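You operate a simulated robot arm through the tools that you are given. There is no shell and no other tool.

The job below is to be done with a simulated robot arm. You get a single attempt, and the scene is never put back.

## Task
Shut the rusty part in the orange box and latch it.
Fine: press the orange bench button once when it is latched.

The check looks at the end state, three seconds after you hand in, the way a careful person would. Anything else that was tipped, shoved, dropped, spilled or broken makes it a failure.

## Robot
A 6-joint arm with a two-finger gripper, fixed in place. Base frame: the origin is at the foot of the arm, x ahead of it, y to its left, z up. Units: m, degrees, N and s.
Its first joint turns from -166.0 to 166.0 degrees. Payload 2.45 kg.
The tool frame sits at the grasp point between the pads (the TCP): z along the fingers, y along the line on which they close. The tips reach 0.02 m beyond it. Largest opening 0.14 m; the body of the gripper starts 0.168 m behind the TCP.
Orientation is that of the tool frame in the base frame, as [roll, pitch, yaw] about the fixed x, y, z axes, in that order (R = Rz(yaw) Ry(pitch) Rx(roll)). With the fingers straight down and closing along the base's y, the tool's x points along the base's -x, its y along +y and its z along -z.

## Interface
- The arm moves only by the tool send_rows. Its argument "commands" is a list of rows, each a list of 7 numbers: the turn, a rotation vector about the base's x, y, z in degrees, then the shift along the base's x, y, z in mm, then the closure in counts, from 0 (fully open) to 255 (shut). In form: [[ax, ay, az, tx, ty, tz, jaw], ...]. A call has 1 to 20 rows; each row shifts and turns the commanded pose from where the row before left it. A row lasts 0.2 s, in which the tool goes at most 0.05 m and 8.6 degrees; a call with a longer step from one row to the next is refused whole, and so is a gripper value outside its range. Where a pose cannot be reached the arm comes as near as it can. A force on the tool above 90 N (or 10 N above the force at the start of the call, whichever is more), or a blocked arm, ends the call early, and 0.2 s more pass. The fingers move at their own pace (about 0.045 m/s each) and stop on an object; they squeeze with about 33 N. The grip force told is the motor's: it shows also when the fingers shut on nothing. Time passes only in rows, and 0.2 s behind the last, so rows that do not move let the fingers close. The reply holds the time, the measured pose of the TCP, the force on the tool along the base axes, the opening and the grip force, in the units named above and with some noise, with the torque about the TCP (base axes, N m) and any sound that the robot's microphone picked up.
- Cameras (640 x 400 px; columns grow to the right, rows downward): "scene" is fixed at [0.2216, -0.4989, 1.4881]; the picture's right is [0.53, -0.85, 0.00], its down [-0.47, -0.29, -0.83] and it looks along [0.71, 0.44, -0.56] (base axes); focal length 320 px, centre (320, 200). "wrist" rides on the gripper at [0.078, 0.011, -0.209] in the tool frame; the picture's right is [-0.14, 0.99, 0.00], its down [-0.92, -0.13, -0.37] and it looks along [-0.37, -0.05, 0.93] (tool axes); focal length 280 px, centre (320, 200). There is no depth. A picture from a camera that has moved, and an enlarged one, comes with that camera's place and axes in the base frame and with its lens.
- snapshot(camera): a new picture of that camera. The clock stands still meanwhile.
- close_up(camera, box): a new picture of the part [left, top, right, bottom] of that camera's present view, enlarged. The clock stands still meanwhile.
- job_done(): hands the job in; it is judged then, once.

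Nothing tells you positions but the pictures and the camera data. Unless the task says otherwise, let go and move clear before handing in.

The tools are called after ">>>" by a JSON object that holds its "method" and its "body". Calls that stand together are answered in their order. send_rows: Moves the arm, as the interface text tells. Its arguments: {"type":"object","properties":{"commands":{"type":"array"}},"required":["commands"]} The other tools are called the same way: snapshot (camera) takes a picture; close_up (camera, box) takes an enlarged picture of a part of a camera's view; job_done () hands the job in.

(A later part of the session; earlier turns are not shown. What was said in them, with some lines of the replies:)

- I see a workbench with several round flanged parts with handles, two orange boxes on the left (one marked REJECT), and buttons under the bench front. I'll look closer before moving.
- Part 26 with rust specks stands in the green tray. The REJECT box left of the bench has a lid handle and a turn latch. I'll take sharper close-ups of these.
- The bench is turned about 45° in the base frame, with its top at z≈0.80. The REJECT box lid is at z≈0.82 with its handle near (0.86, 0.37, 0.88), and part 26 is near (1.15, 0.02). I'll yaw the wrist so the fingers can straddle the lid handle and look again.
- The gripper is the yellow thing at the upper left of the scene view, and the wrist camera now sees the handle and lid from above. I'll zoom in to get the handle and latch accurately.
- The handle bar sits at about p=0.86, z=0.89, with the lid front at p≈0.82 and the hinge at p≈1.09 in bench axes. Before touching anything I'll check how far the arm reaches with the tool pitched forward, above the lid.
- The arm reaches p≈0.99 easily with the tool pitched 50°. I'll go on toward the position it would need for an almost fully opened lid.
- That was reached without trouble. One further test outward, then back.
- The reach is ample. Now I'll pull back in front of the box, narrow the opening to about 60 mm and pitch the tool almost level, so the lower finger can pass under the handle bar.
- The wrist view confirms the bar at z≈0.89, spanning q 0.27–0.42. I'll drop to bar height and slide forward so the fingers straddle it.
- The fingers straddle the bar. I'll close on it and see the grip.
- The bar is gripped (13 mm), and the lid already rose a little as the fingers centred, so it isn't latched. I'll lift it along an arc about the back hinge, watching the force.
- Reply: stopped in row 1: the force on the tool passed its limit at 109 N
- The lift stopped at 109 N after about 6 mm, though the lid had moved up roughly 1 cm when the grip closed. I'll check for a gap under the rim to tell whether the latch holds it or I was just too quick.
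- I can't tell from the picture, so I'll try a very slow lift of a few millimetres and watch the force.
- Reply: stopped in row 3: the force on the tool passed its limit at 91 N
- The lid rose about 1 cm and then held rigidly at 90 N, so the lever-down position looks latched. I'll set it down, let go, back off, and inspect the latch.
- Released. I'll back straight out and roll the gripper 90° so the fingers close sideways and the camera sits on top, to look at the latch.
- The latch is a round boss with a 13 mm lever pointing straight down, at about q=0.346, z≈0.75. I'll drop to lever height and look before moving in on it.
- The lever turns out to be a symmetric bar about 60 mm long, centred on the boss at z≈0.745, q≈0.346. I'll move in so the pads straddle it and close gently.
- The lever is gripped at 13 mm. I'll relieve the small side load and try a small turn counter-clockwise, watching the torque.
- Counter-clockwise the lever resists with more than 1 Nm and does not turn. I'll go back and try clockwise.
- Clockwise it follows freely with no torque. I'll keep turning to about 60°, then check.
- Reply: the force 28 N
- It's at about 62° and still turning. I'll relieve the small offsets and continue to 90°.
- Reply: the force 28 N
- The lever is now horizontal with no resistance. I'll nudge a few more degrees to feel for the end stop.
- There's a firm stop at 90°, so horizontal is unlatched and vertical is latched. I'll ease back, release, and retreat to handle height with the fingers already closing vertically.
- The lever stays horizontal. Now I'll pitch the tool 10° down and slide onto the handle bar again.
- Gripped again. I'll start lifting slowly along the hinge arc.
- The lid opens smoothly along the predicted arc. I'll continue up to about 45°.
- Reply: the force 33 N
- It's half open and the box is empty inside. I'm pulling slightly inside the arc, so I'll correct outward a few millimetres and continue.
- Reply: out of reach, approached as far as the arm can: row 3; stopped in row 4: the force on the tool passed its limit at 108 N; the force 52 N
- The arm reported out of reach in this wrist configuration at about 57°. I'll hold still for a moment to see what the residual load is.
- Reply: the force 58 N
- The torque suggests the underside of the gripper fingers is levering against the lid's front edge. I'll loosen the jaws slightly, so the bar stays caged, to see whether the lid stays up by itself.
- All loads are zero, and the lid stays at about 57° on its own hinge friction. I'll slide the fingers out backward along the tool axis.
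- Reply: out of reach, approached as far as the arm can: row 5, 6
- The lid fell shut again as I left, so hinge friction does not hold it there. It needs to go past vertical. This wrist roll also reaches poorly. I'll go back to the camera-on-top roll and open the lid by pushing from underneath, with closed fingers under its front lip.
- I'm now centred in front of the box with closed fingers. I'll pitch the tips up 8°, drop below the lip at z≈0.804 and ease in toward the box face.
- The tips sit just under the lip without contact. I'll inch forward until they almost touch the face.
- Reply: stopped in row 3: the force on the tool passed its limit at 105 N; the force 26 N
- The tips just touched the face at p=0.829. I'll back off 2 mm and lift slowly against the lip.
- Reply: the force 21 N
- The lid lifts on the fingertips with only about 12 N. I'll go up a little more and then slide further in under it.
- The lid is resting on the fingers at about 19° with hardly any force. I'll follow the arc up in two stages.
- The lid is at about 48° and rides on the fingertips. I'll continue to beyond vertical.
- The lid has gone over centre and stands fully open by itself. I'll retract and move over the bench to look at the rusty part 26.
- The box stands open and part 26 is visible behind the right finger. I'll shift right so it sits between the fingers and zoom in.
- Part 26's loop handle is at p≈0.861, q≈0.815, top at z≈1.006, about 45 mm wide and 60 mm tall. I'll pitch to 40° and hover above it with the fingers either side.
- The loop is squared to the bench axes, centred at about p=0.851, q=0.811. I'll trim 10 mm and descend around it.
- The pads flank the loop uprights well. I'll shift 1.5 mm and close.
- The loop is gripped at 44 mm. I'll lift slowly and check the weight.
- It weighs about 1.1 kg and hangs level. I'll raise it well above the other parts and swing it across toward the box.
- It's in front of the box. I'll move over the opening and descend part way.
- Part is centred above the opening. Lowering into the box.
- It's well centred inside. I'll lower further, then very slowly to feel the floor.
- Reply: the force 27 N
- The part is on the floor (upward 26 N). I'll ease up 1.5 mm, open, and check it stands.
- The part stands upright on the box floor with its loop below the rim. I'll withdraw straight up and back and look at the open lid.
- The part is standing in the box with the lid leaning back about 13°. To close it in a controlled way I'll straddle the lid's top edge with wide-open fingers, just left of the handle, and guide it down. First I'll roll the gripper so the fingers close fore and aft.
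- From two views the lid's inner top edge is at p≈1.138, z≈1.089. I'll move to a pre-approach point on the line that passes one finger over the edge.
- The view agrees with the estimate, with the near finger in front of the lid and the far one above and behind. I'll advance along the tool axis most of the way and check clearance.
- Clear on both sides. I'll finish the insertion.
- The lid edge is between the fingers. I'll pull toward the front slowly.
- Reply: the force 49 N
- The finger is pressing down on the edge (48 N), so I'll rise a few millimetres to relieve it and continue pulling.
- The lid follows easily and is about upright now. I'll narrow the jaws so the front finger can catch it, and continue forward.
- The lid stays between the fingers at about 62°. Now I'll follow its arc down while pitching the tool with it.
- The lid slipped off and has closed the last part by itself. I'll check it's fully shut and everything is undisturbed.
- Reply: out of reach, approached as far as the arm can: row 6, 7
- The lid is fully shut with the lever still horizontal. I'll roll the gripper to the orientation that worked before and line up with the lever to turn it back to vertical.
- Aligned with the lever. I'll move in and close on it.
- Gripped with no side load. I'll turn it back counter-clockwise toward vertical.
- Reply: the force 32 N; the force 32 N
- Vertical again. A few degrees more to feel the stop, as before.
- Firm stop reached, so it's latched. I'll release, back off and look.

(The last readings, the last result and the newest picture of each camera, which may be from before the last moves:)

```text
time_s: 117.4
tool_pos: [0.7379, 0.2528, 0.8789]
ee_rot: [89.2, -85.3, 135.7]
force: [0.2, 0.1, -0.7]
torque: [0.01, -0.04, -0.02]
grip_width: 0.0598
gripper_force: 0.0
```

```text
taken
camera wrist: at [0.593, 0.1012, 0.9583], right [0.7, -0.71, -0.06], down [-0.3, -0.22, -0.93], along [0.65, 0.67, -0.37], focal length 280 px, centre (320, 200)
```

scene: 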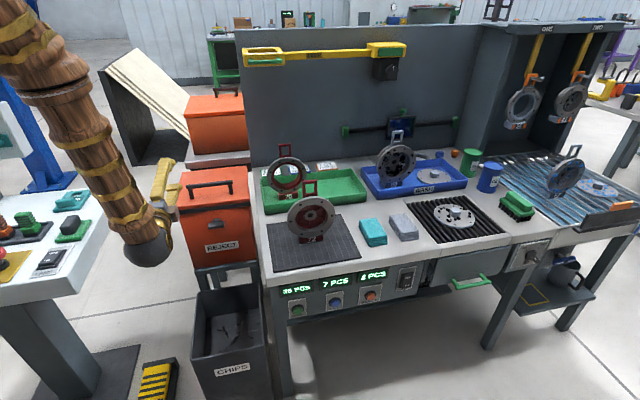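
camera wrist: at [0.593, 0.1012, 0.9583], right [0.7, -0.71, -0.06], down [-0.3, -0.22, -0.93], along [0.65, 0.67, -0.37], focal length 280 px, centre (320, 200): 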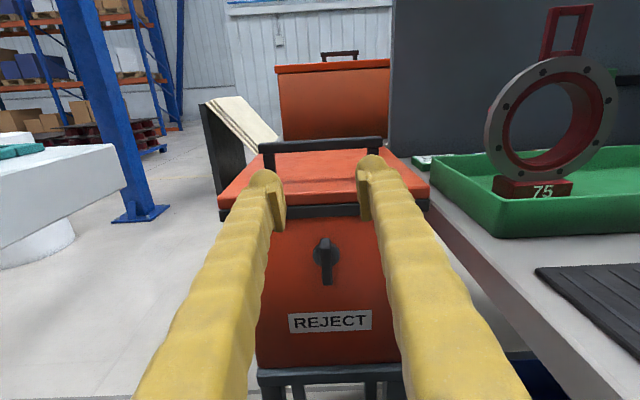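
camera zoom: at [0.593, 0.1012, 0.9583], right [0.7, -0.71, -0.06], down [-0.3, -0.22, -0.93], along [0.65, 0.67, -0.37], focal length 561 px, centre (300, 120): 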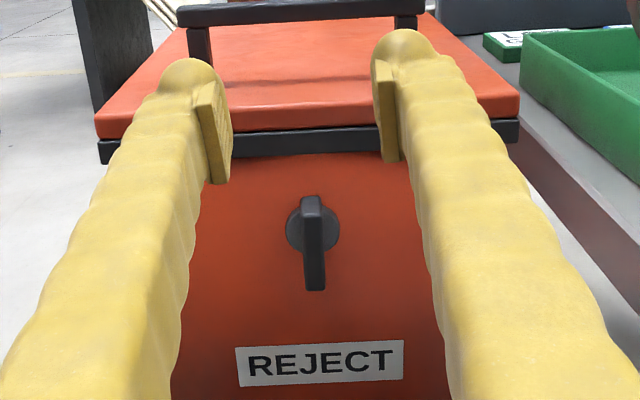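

The lid is shut and the lever vertical. Now the orange button on the bench front: from the scene it's near q≈0.836, z≈0.62, p≈0.455. I'll rise and travel over to the front of the bench.

>>> {"method": "send_rows", "body": {"commands": [[3.2, 3.2, 0, 0, 0, 20, 255], [0, 0, 0, 0, 0, 30, 255], [-5.66, 5.66, 0, 0, 0, 35, 255], [-5.66, 5.66, 0, 0, 0, 35, 255], [-5.66, 5.66, 0, 0, 0, 35, 255], [-5.66, 5.66, 0, 0, 0, 35, 255], [-5.66, 5.66, 0, 0, 0, 35, 255], [0, 0, 0, 0, 0, 35, 255], [0, 0, 0, 0, 0, 20, 255], [0, 0, 0, 0, 0, 0, 255]]}}

>>> {"method": "snapshot", "body": {"camera": "scene"}}

```text
time_s: 119.6
tool_pos: [0.7404, 0.2517, 1.1593]
ee_rot: [179.6, -50.1, 45.2]
force: [-0.6, 0.7, 0.1]
torque: [0.02, -0.02, -0.02]
grip_width: 0.0002
gripper_force: 29.7
```

```text
taken
```

scene: 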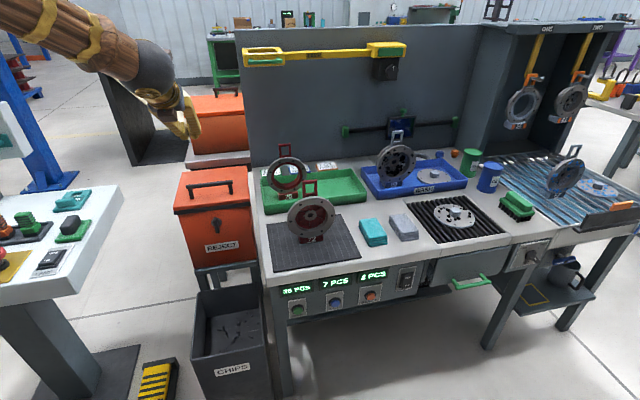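

>>> {"method": "send_rows", "body": {"commands": [[0, 0, 0, 5, -20, 0, 255], [0, 0, 0, 9, -37, 0, 255], [0, 0, 0, 9, -37, 0, 255], [0, 0, 0, 9, -37, 0, 255], [0, 0, 0, 9, -37, 0, 255], [0, 0, 0, 9, -37, 0, 255], [0, 0, 0, 9, -37, 0, 255], [0, 0, 0, 9, -37, 0, 255], [0, 0, 0, 9, -37, 0, 255], [0, 0, 0, 9, -37, 0, 255], [0, 0, 0, 9, -37, 0, 255], [0, 0, 0, 9, -37, 0, 255], [0, 0, 0, 9, -37, 0, 255], [0, 0, 0, 9, -37, 0, 255], [0, 0, 0, 5, -20, 0, 255], [0, 0, 0, 0, 0, 0, 255]]}}

>>> {"method": "snapshot", "body": {"camera": "scene"}}

>>> {"method": "snapshot", "body": {"camera": "wrist"}}

```text
time_s: 123.0
tool_pos: [0.8671, -0.2697, 1.1594]
ee_rot: [179.7, -50.0, 45.2]
force: [0.2, -0.3, 0.4]
torque: [-0.02, 0.02, 0.02]
grip_width: 0.0
gripper_force: 29.4
```

```text
taken
```

scene: 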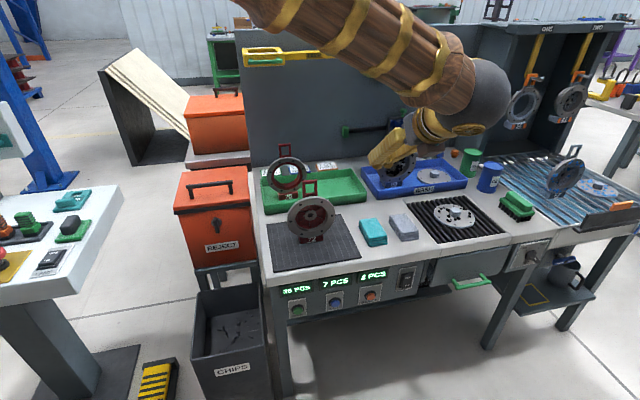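

```text
taken
camera wrist: at [0.7956, -0.3552, 1.3526], right [0.64, -0.76, -0.1], down [-0.71, -0.53, -0.47], along [0.31, 0.37, -0.88], focal length 280 px, centre (320, 200)
```

wrist: 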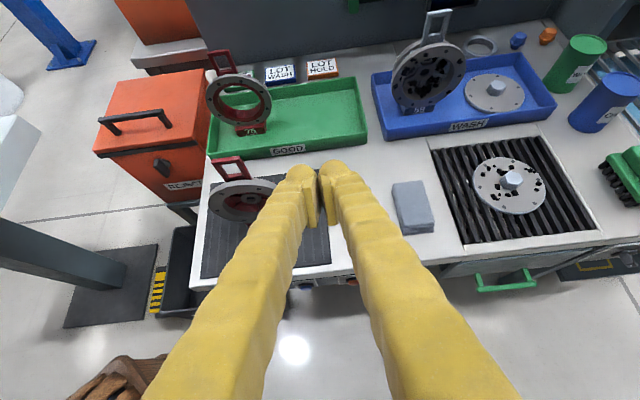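

I'm just in front of the bench. I'll back away a bit, pitch level and descend in front of the buttons.

>>> {"method": "send_rows", "body": {"commands": [[0, 0, 0, -20.7, -35.8, 0, 255], [0, 0, 0, -20.7, -35.8, 0, 255], [0, 0, 0, -20.7, -35.8, 0, 255], [5.66, -5.66, 0, 0, 0, -33, 255], [5.66, -5.66, 0, 0, 0, -33, 255], [5.66, -5.66, 0, 0, 0, -33, 255], [5.66, -5.66, 0, 0, 0, -33, 255], [5.66, -5.66, 0, 0, 0, -33, 255], [0, 0, 0, 0, 0, -33, 255], [0, 0, 0, 0, 0, -33, 255], [0, 0, 0, 0, 0, -33, 255], [0, 0, 0, 0, 0, -33, 255], [0, 0, 0, 0, 0, -33, 255], [0, 0, 0, 0, 0, -33, 255], [0, 0, 0, 0, 0, -33, 255], [0, 0, 0, 0, 0, -33, 255], [0, 0, 0, 0, 0, -33, 255], [0, 0, 0, 0, 0, 0, 255]]}}

>>> {"method": "snapshot", "body": {"camera": "scene"}}

>>> {"method": "snapshot", "body": {"camera": "wrist"}}

```text
time_s: 126.8
tool_pos: [0.8038, -0.3774, 0.698]
ee_rot: [67.6, -89.9, 157.1]
force: [-0.1, -0.4, 0.7]
torque: [0.02, -0.03, 0.0]
grip_width: 0.0003
gripper_force: 29.7
```

```text
taken
```

scene: 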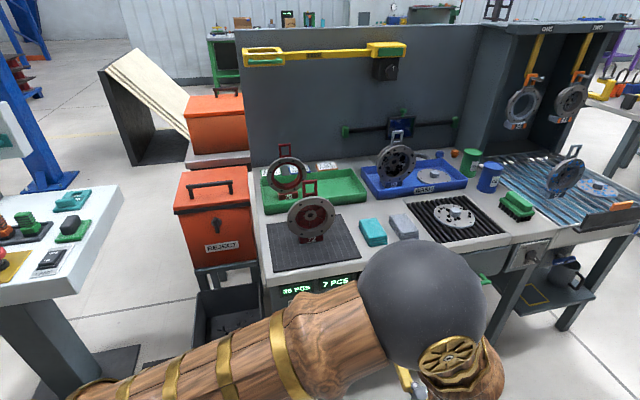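

```text
taken
camera wrist: at [0.6631, -0.5326, 0.7749], right [0.7, -0.7, -0.13], down [-0.35, -0.17, -0.92], along [0.62, 0.69, -0.36], focal length 280 px, centre (320, 200)
```

wrist: 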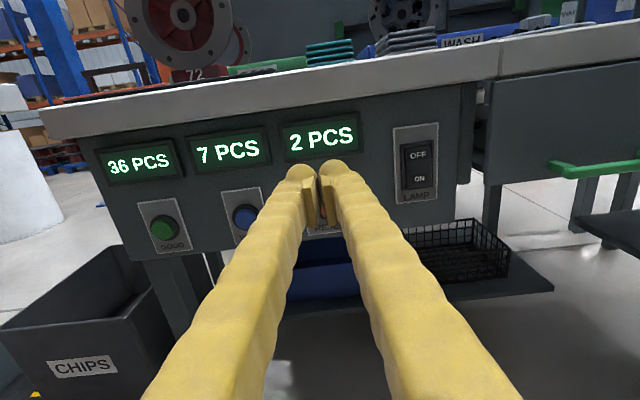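

I can see the displays (REJECT reads 2 PCS), and the orange button lies at q≈0.837, z≈0.613 straight ahead. I'll drop to its height and move close.

>>> {"method": "send_rows", "body": {"commands": [[0, 0, 0, 0, 0, -28, 255], [0, 0, 0, 0, 0, -28, 255], [0, 0, 0, 0.7, -0.7, -28, 255], [0, 0, 0, 17, 17, 0, 255], [0, 0, 0, 17, 17, 0, 255], [0, 0, 0, 17, 17, 0, 255], [0, 0, 0, 10, 10, 0, 255], [0, 0, 0, 0, 0, 0, 255]]}}

>>> {"method": "snapshot", "body": {"camera": "wrist"}}

>>> {"method": "close_up", "body": {"camera": "wrist", "box": [220, 60, 420, 240]}}

```text
time_s: 128.6
tool_pos: [0.866, -0.3171, 0.6137]
ee_rot: [64.8, -89.8, 160.1]
force: [0.9, -0.3, 0.9]
torque: [-0.03, -0.03, 0.01]
grip_width: 0.0
gripper_force: 29.7
```

```text
taken
camera wrist: at [0.7253, -0.4721, 0.6911], right [0.7, -0.7, -0.14], down [-0.35, -0.17, -0.92], along [0.62, 0.69, -0.36], focal length 280 px, centre (320, 200)
```

wrist: 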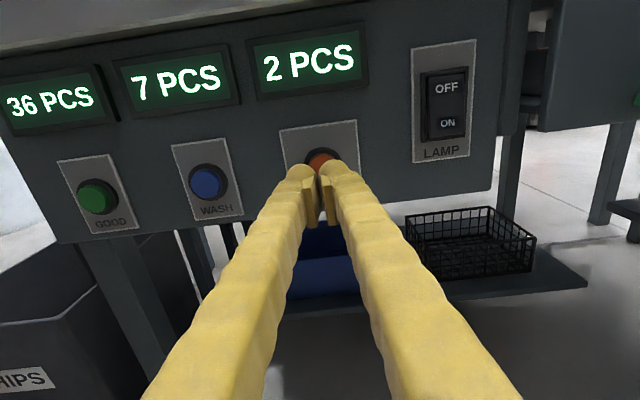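

```text
2.22 times, centred on (320, 150) of wrist
camera zoom: at [0.7253, -0.4721, 0.6911], right [0.7, -0.7, -0.14], down [-0.35, -0.17, -0.92], along [0.62, 0.69, -0.36], focal length 623 px, centre (320, 311)
```

zoom: 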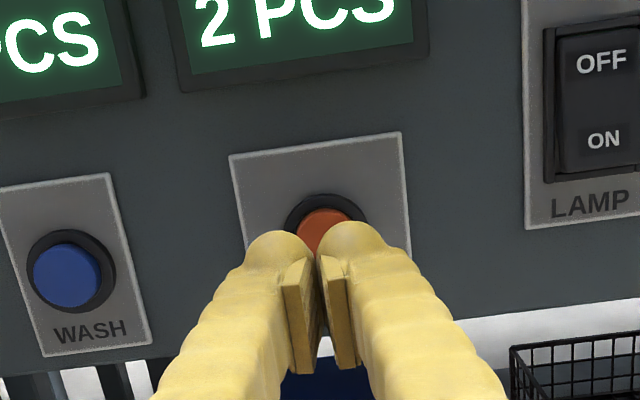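

The orange button is right behind the fingertips. I'll trim 2 mm and advance in small steps, watching force and sound.

>>> {"method": "send_rows", "body": {"commands": [[0, 0, 0, 0.7, -0.7, 2, 255], [0, 0, 0, 5, 5, 0, 255], [0, 0, 0, 5, 5, 0, 255], [0, 0, 0, 2.5, 2.5, 0, 255], [0, 0, 0, 2, 2, 0, 255], [0, 0, 0, 0, 0, 0, 255]]}}

>>> {"method": "close_up", "body": {"camera": "wrist", "box": [220, 20, 420, 220]}}

```text
time_s: 130.0
tool_pos: [0.8805, -0.3027, 0.6166]
ee_rot: [65.5, -89.8, 159.3]
force: [-0.8, -0.1, -0.8]
torque: [0.01, 0.02, -0.01]
grip_width: 0.0
gripper_force: 29.4
```

```text
2.00 times, centred on (320, 120) of wrist
camera zoom: at [0.7402, -0.4586, 0.6931], right [0.7, -0.7, -0.14], down [-0.35, -0.17, -0.92], along [0.62, 0.69, -0.36], focal length 561 px, centre (320, 360)
```

zoom: 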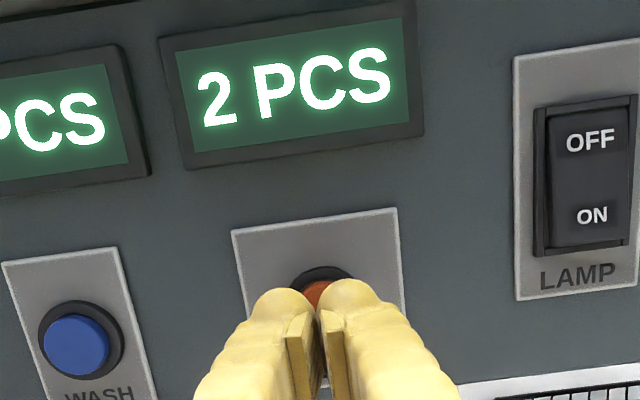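

>>> {"method": "send_rows", "body": {"commands": [[0, 0, 0, 1.8, 1.8, 0, 255], [0, 0, 0, 1.8, 1.8, 0, 255], [0, 0, 0, 1.8, 1.8, 0, 255], [0, 0, 0, 0, 0, 0, 255]]}}

>>> {"method": "close_up", "body": {"camera": "wrist", "box": [220, 20, 420, 220]}}

```text
time_s: 131.0
tool_pos: [0.8866, -0.2992, 0.6155]
ee_rot: [64.9, -89.8, 159.9]
force: [-0.5, 0.3, -0.3]
torque: [-0.01, 0.03, 0.02]
grip_width: 0.0
gripper_force: 29.0
```

```text
2.00 times, centred on (320, 120) of wrist
camera zoom: at [0.7455, -0.4534, 0.6933], right [0.7, -0.7, -0.14], down [-0.35, -0.17, -0.92], along [0.62, 0.69, -0.36], focal length 561 px, centre (320, 360)
```

zoom: 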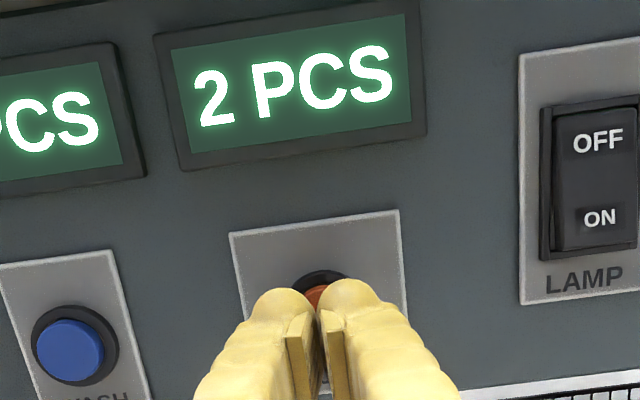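

>>> {"method": "send_rows", "body": {"commands": [[0, 0, 0, 1.5, 1.5, 0, 255], [0, 0, 0, 1.5, 1.5, 0, 255], [0, 0, 0, 1.5, 1.5, 0, 255], [0, 0, 0, 0, 0, 0, 255]]}}

>>> {"method": "close_up", "body": {"camera": "wrist", "box": [220, 20, 420, 220]}}

```text
time_s: 132.0
tool_pos: [0.893, -0.2921, 0.616]
ee_rot: [65.3, -89.8, 159.4]
force: [0.0, -0.5, 0.1]
torque: [0.02, -0.05, 0.0]
grip_width: 0.0
gripper_force: 29.7
```

```text
2.00 times, centred on (320, 120) of wrist
camera zoom: at [0.7498, -0.4488, 0.6931], right [0.7, -0.7, -0.14], down [-0.35, -0.17, -0.92], along [0.62, 0.69, -0.36], focal length 561 px, centre (320, 360)
```

zoom: 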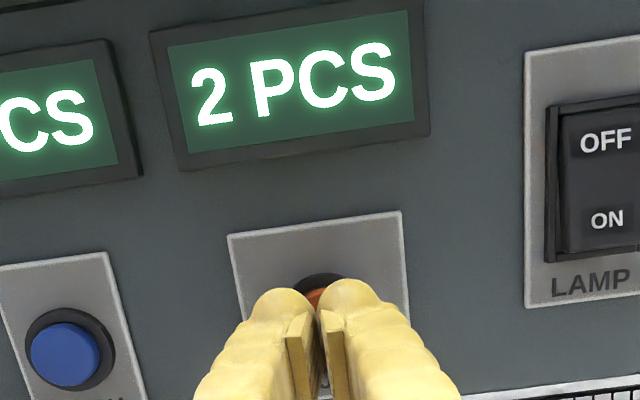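

>>> {"method": "send_rows", "body": {"commands": [[0, 0, 0, 1.5, 1.5, 0, 255], [0, 0, 0, 1.5, 1.5, 0, 255], [0, 0, 0, 1.5, 1.5, 0, 255], [0, 0, 0, 0, 0, 0, 255]]}}

>>> {"method": "close_up", "body": {"camera": "wrist", "box": [220, 20, 420, 220]}}

```text
time_s: 133.0
tool_pos: [0.8953, -0.2888, 0.6145]
ee_rot: [66.2, -89.8, 158.6]
force: [-0.1, 0.6, 0.1]
torque: [-0.02, -0.03, 0.0]
grip_width: 0.0001
gripper_force: 29.5
```

```text
2.00 times, centred on (320, 120) of wrist
camera zoom: at [0.7547, -0.444, 0.6928], right [0.7, -0.7, -0.14], down [-0.35, -0.17, -0.92], along [0.62, 0.69, -0.36], focal length 561 px, centre (320, 360)
```

zoom: 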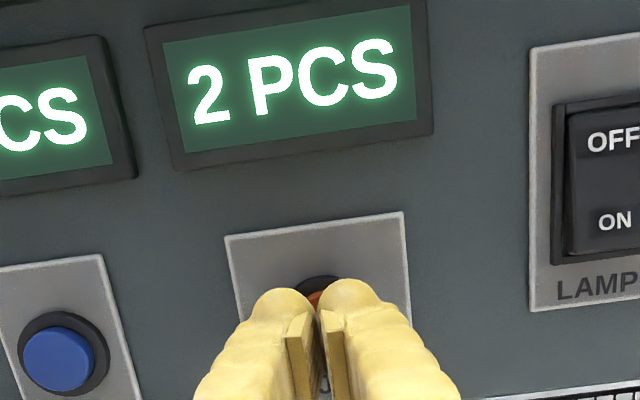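

>>> {"method": "send_rows", "body": {"commands": [[0, 0, 0, 1.5, 1.5, 0, 255], [0, 0, 0, 1.5, 1.5, 0, 255], [0, 0, 0, 1.5, 1.5, 0, 255], [0, 0, 0, 1.5, 1.5, 0, 255], [0, 0, 0, 0, 0, 0, 255]]}}

>>> {"method": "close_up", "body": {"camera": "wrist", "box": [220, 20, 420, 220]}}

```text
time_s: 134.2
tool_pos: [0.9013, -0.2812, 0.6146]
ee_rot: [66.3, -89.7, 158.5]
force: [-0.4, 0.0, -0.1]
torque: [0.0, 0.0, -0.02]
grip_width: 0.0
gripper_force: 29.1
```

```text
2.00 times, centred on (320, 120) of wrist
camera zoom: at [0.7603, -0.4379, 0.6927], right [0.7, -0.7, -0.14], down [-0.35, -0.17, -0.92], along [0.62, 0.69, -0.36], focal length 561 px, centre (320, 360)
```

zoom: 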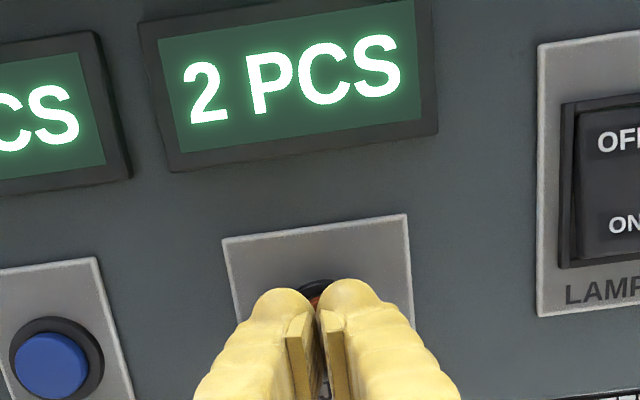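

Two views put the button's front at p≈0.468, about 1 cm ahead of the tips. I'll continue in 2 mm steps.

>>> {"method": "send_rows", "body": {"commands": [[0, 0, 0, 1.5, 1.5, -0.5, 255], [0, 0, 0, 1.5, 1.5, -0.5, 255], [0, 0, 0, 1.5, 1.5, 0, 255], [0, 0, 0, 1.5, 1.5, 0, 255], [0, 0, 0, 0, 0, 0, 255]]}}

>>> {"method": "close_up", "body": {"camera": "wrist", "box": [220, 20, 420, 220]}}

```text
time_s: 135.4
tool_pos: [0.9075, -0.2778, 0.6141]
ee_rot: [63.9, -90.0, 160.9]
force: [-16.9, -11.5, 0.3]
torque: [0.06, 0.04, 0.08]
grip_width: 0.0059
gripper_force: 29.6
heard: click
```

```text
2.00 times, centred on (320, 120) of wrist
camera zoom: at [0.7663, -0.4323, 0.6917], right [0.7, -0.7, -0.14], down [-0.35, -0.17, -0.92], along [0.63, 0.69, -0.36], focal length 561 px, centre (320, 360)
```

zoom: 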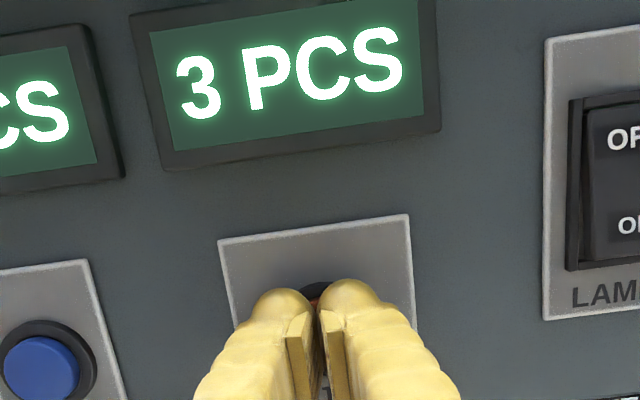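

A click was heard and the display went to 3 PCS, so that's one press. I'll retract straight back and rise clear of the bench.

>>> {"method": "send_rows", "body": {"commands": [[0, 0, 0, -12, -12, 0, 255], [0, 0, 0, -20, -20, 0, 255], [0, 0, 0, -25, -25, 0, 255], [0, 0, 0, -25, -25, 0, 255], [0, 0, 0, -20, -20, 0, 255], [0, 0, 0, 0, 0, 35, 255], [0, 0, 0, 0, 0, 40, 255], [0, 0, 0, 0, 0, 40, 255], [0, 0, 0, 0, 0, 40, 255], [0, 0, 0, 0, 0, 40, 255], [-5.66, 5.66, 0, 0, 0, 40, 255], [-5.66, 5.66, 0, 0, 0, 40, 255], [-5.66, 5.66, 0, 0, 0, 40, 255], [-5.66, 5.66, 0, 0, 0, 40, 255], [-5.66, 5.66, 0, 0, 0, 40, 255], [0, 0, 0, 0, 0, 40, 255], [0, 0, 0, 0, 0, 40, 255], [0, 0, 0, 0, 0, 30, 255], [0, 0, 0, 0, 0, 0, 255]]}}

>>> {"method": "snapshot", "body": {"camera": "scene"}}

>>> {"method": "snapshot", "body": {"camera": "wrist"}}

```text
time_s: 139.4
tool_pos: [0.8054, -0.3775, 1.12]
ee_rot: [179.7, -50.0, 45.2]
force: [-0.9, -0.4, -0.3]
torque: [-0.03, -0.03, 0.02]
grip_width: 0.0
gripper_force: 29.6
```

```text
taken
```

scene: 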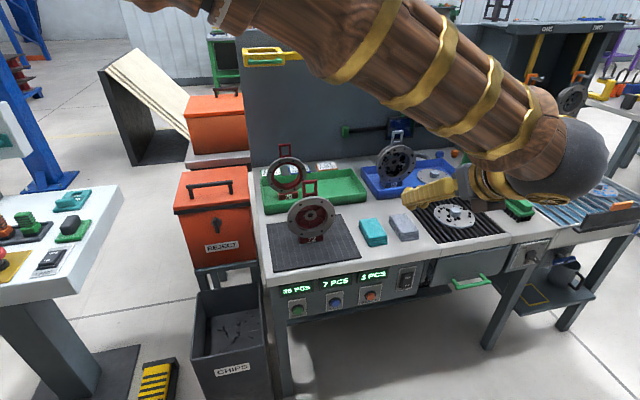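

```text
taken
camera wrist: at [0.7344, -0.4634, 1.3141], right [0.64, -0.76, -0.1], down [-0.71, -0.53, -0.47], along [0.3, 0.37, -0.88], focal length 280 px, centre (320, 200)
```

wrist: 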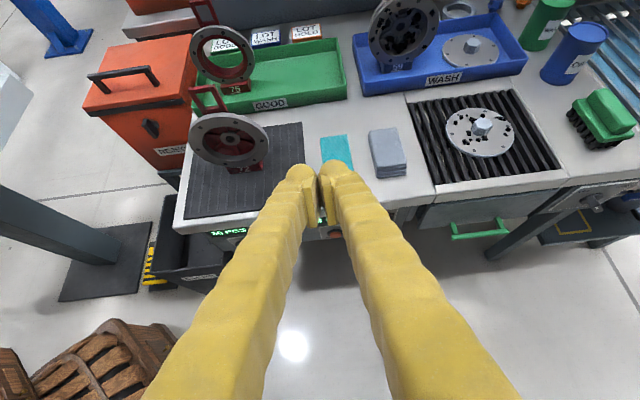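

The arm is clear of the bench. One last look at the box and the counter before handing in.

>>> {"method": "close_up", "body": {"camera": "scene", "box": [165, 150, 265, 270]}}

>>> {"method": "close_up", "body": {"camera": "scene", "box": [260, 240, 460, 340]}}

```text
3.33 times, centred on (215, 210) of scene
camera zoom: at [0.2216, -0.4989, 1.4881], right [0.53, -0.85, 0.0], down [-0.47, -0.29, -0.83], along [0.71, 0.44, -0.56], focal length 1066 px, centre (670, 167)
```

zoom: 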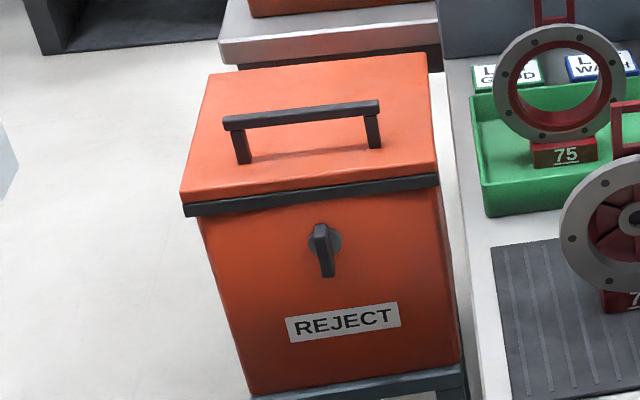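

```text
3.20 times, centred on (360, 290) of scene
camera zoom: at [0.2216, -0.4989, 1.4881], right [0.53, -0.85, 0.0], down [-0.47, -0.29, -0.83], along [0.71, 0.44, -0.56], focal length 1023 px, centre (192, -88)
```

zoom: 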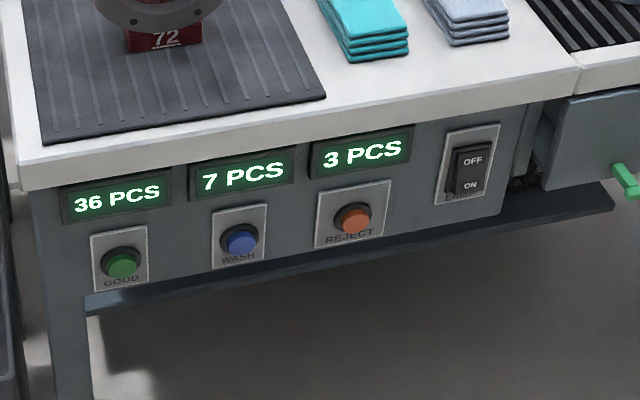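

The box is shut with the lever in its latched position, the reject counter reads 3 PCS, and nothing else was moved. Handing in.

>>> {"method": "job_done", "body": {}}

```text
The job is handed in.
```

The rusty part, number 26, is shut in the orange REJECT box and the box is latched. I pressed the orange bench button once after that: there was a click and the reject counter went from 2 to 3. The job is handed in.

- **Latch:** the lever is back in the vertical position. The lid would not lift with the lever there at the start, and I did not try lifting it again after closing.
- **Lid:** it dropped shut on its own twice. The first time the box was empty. The second was the final closing, when it slipped out of the fingers with the part inside. The lid looked fully closed afterwards, and I saw no damage to the box.
- **Other items:** in the last pictures, nothing else on or around the bench looked disturbed. The arm is clear of the bench.
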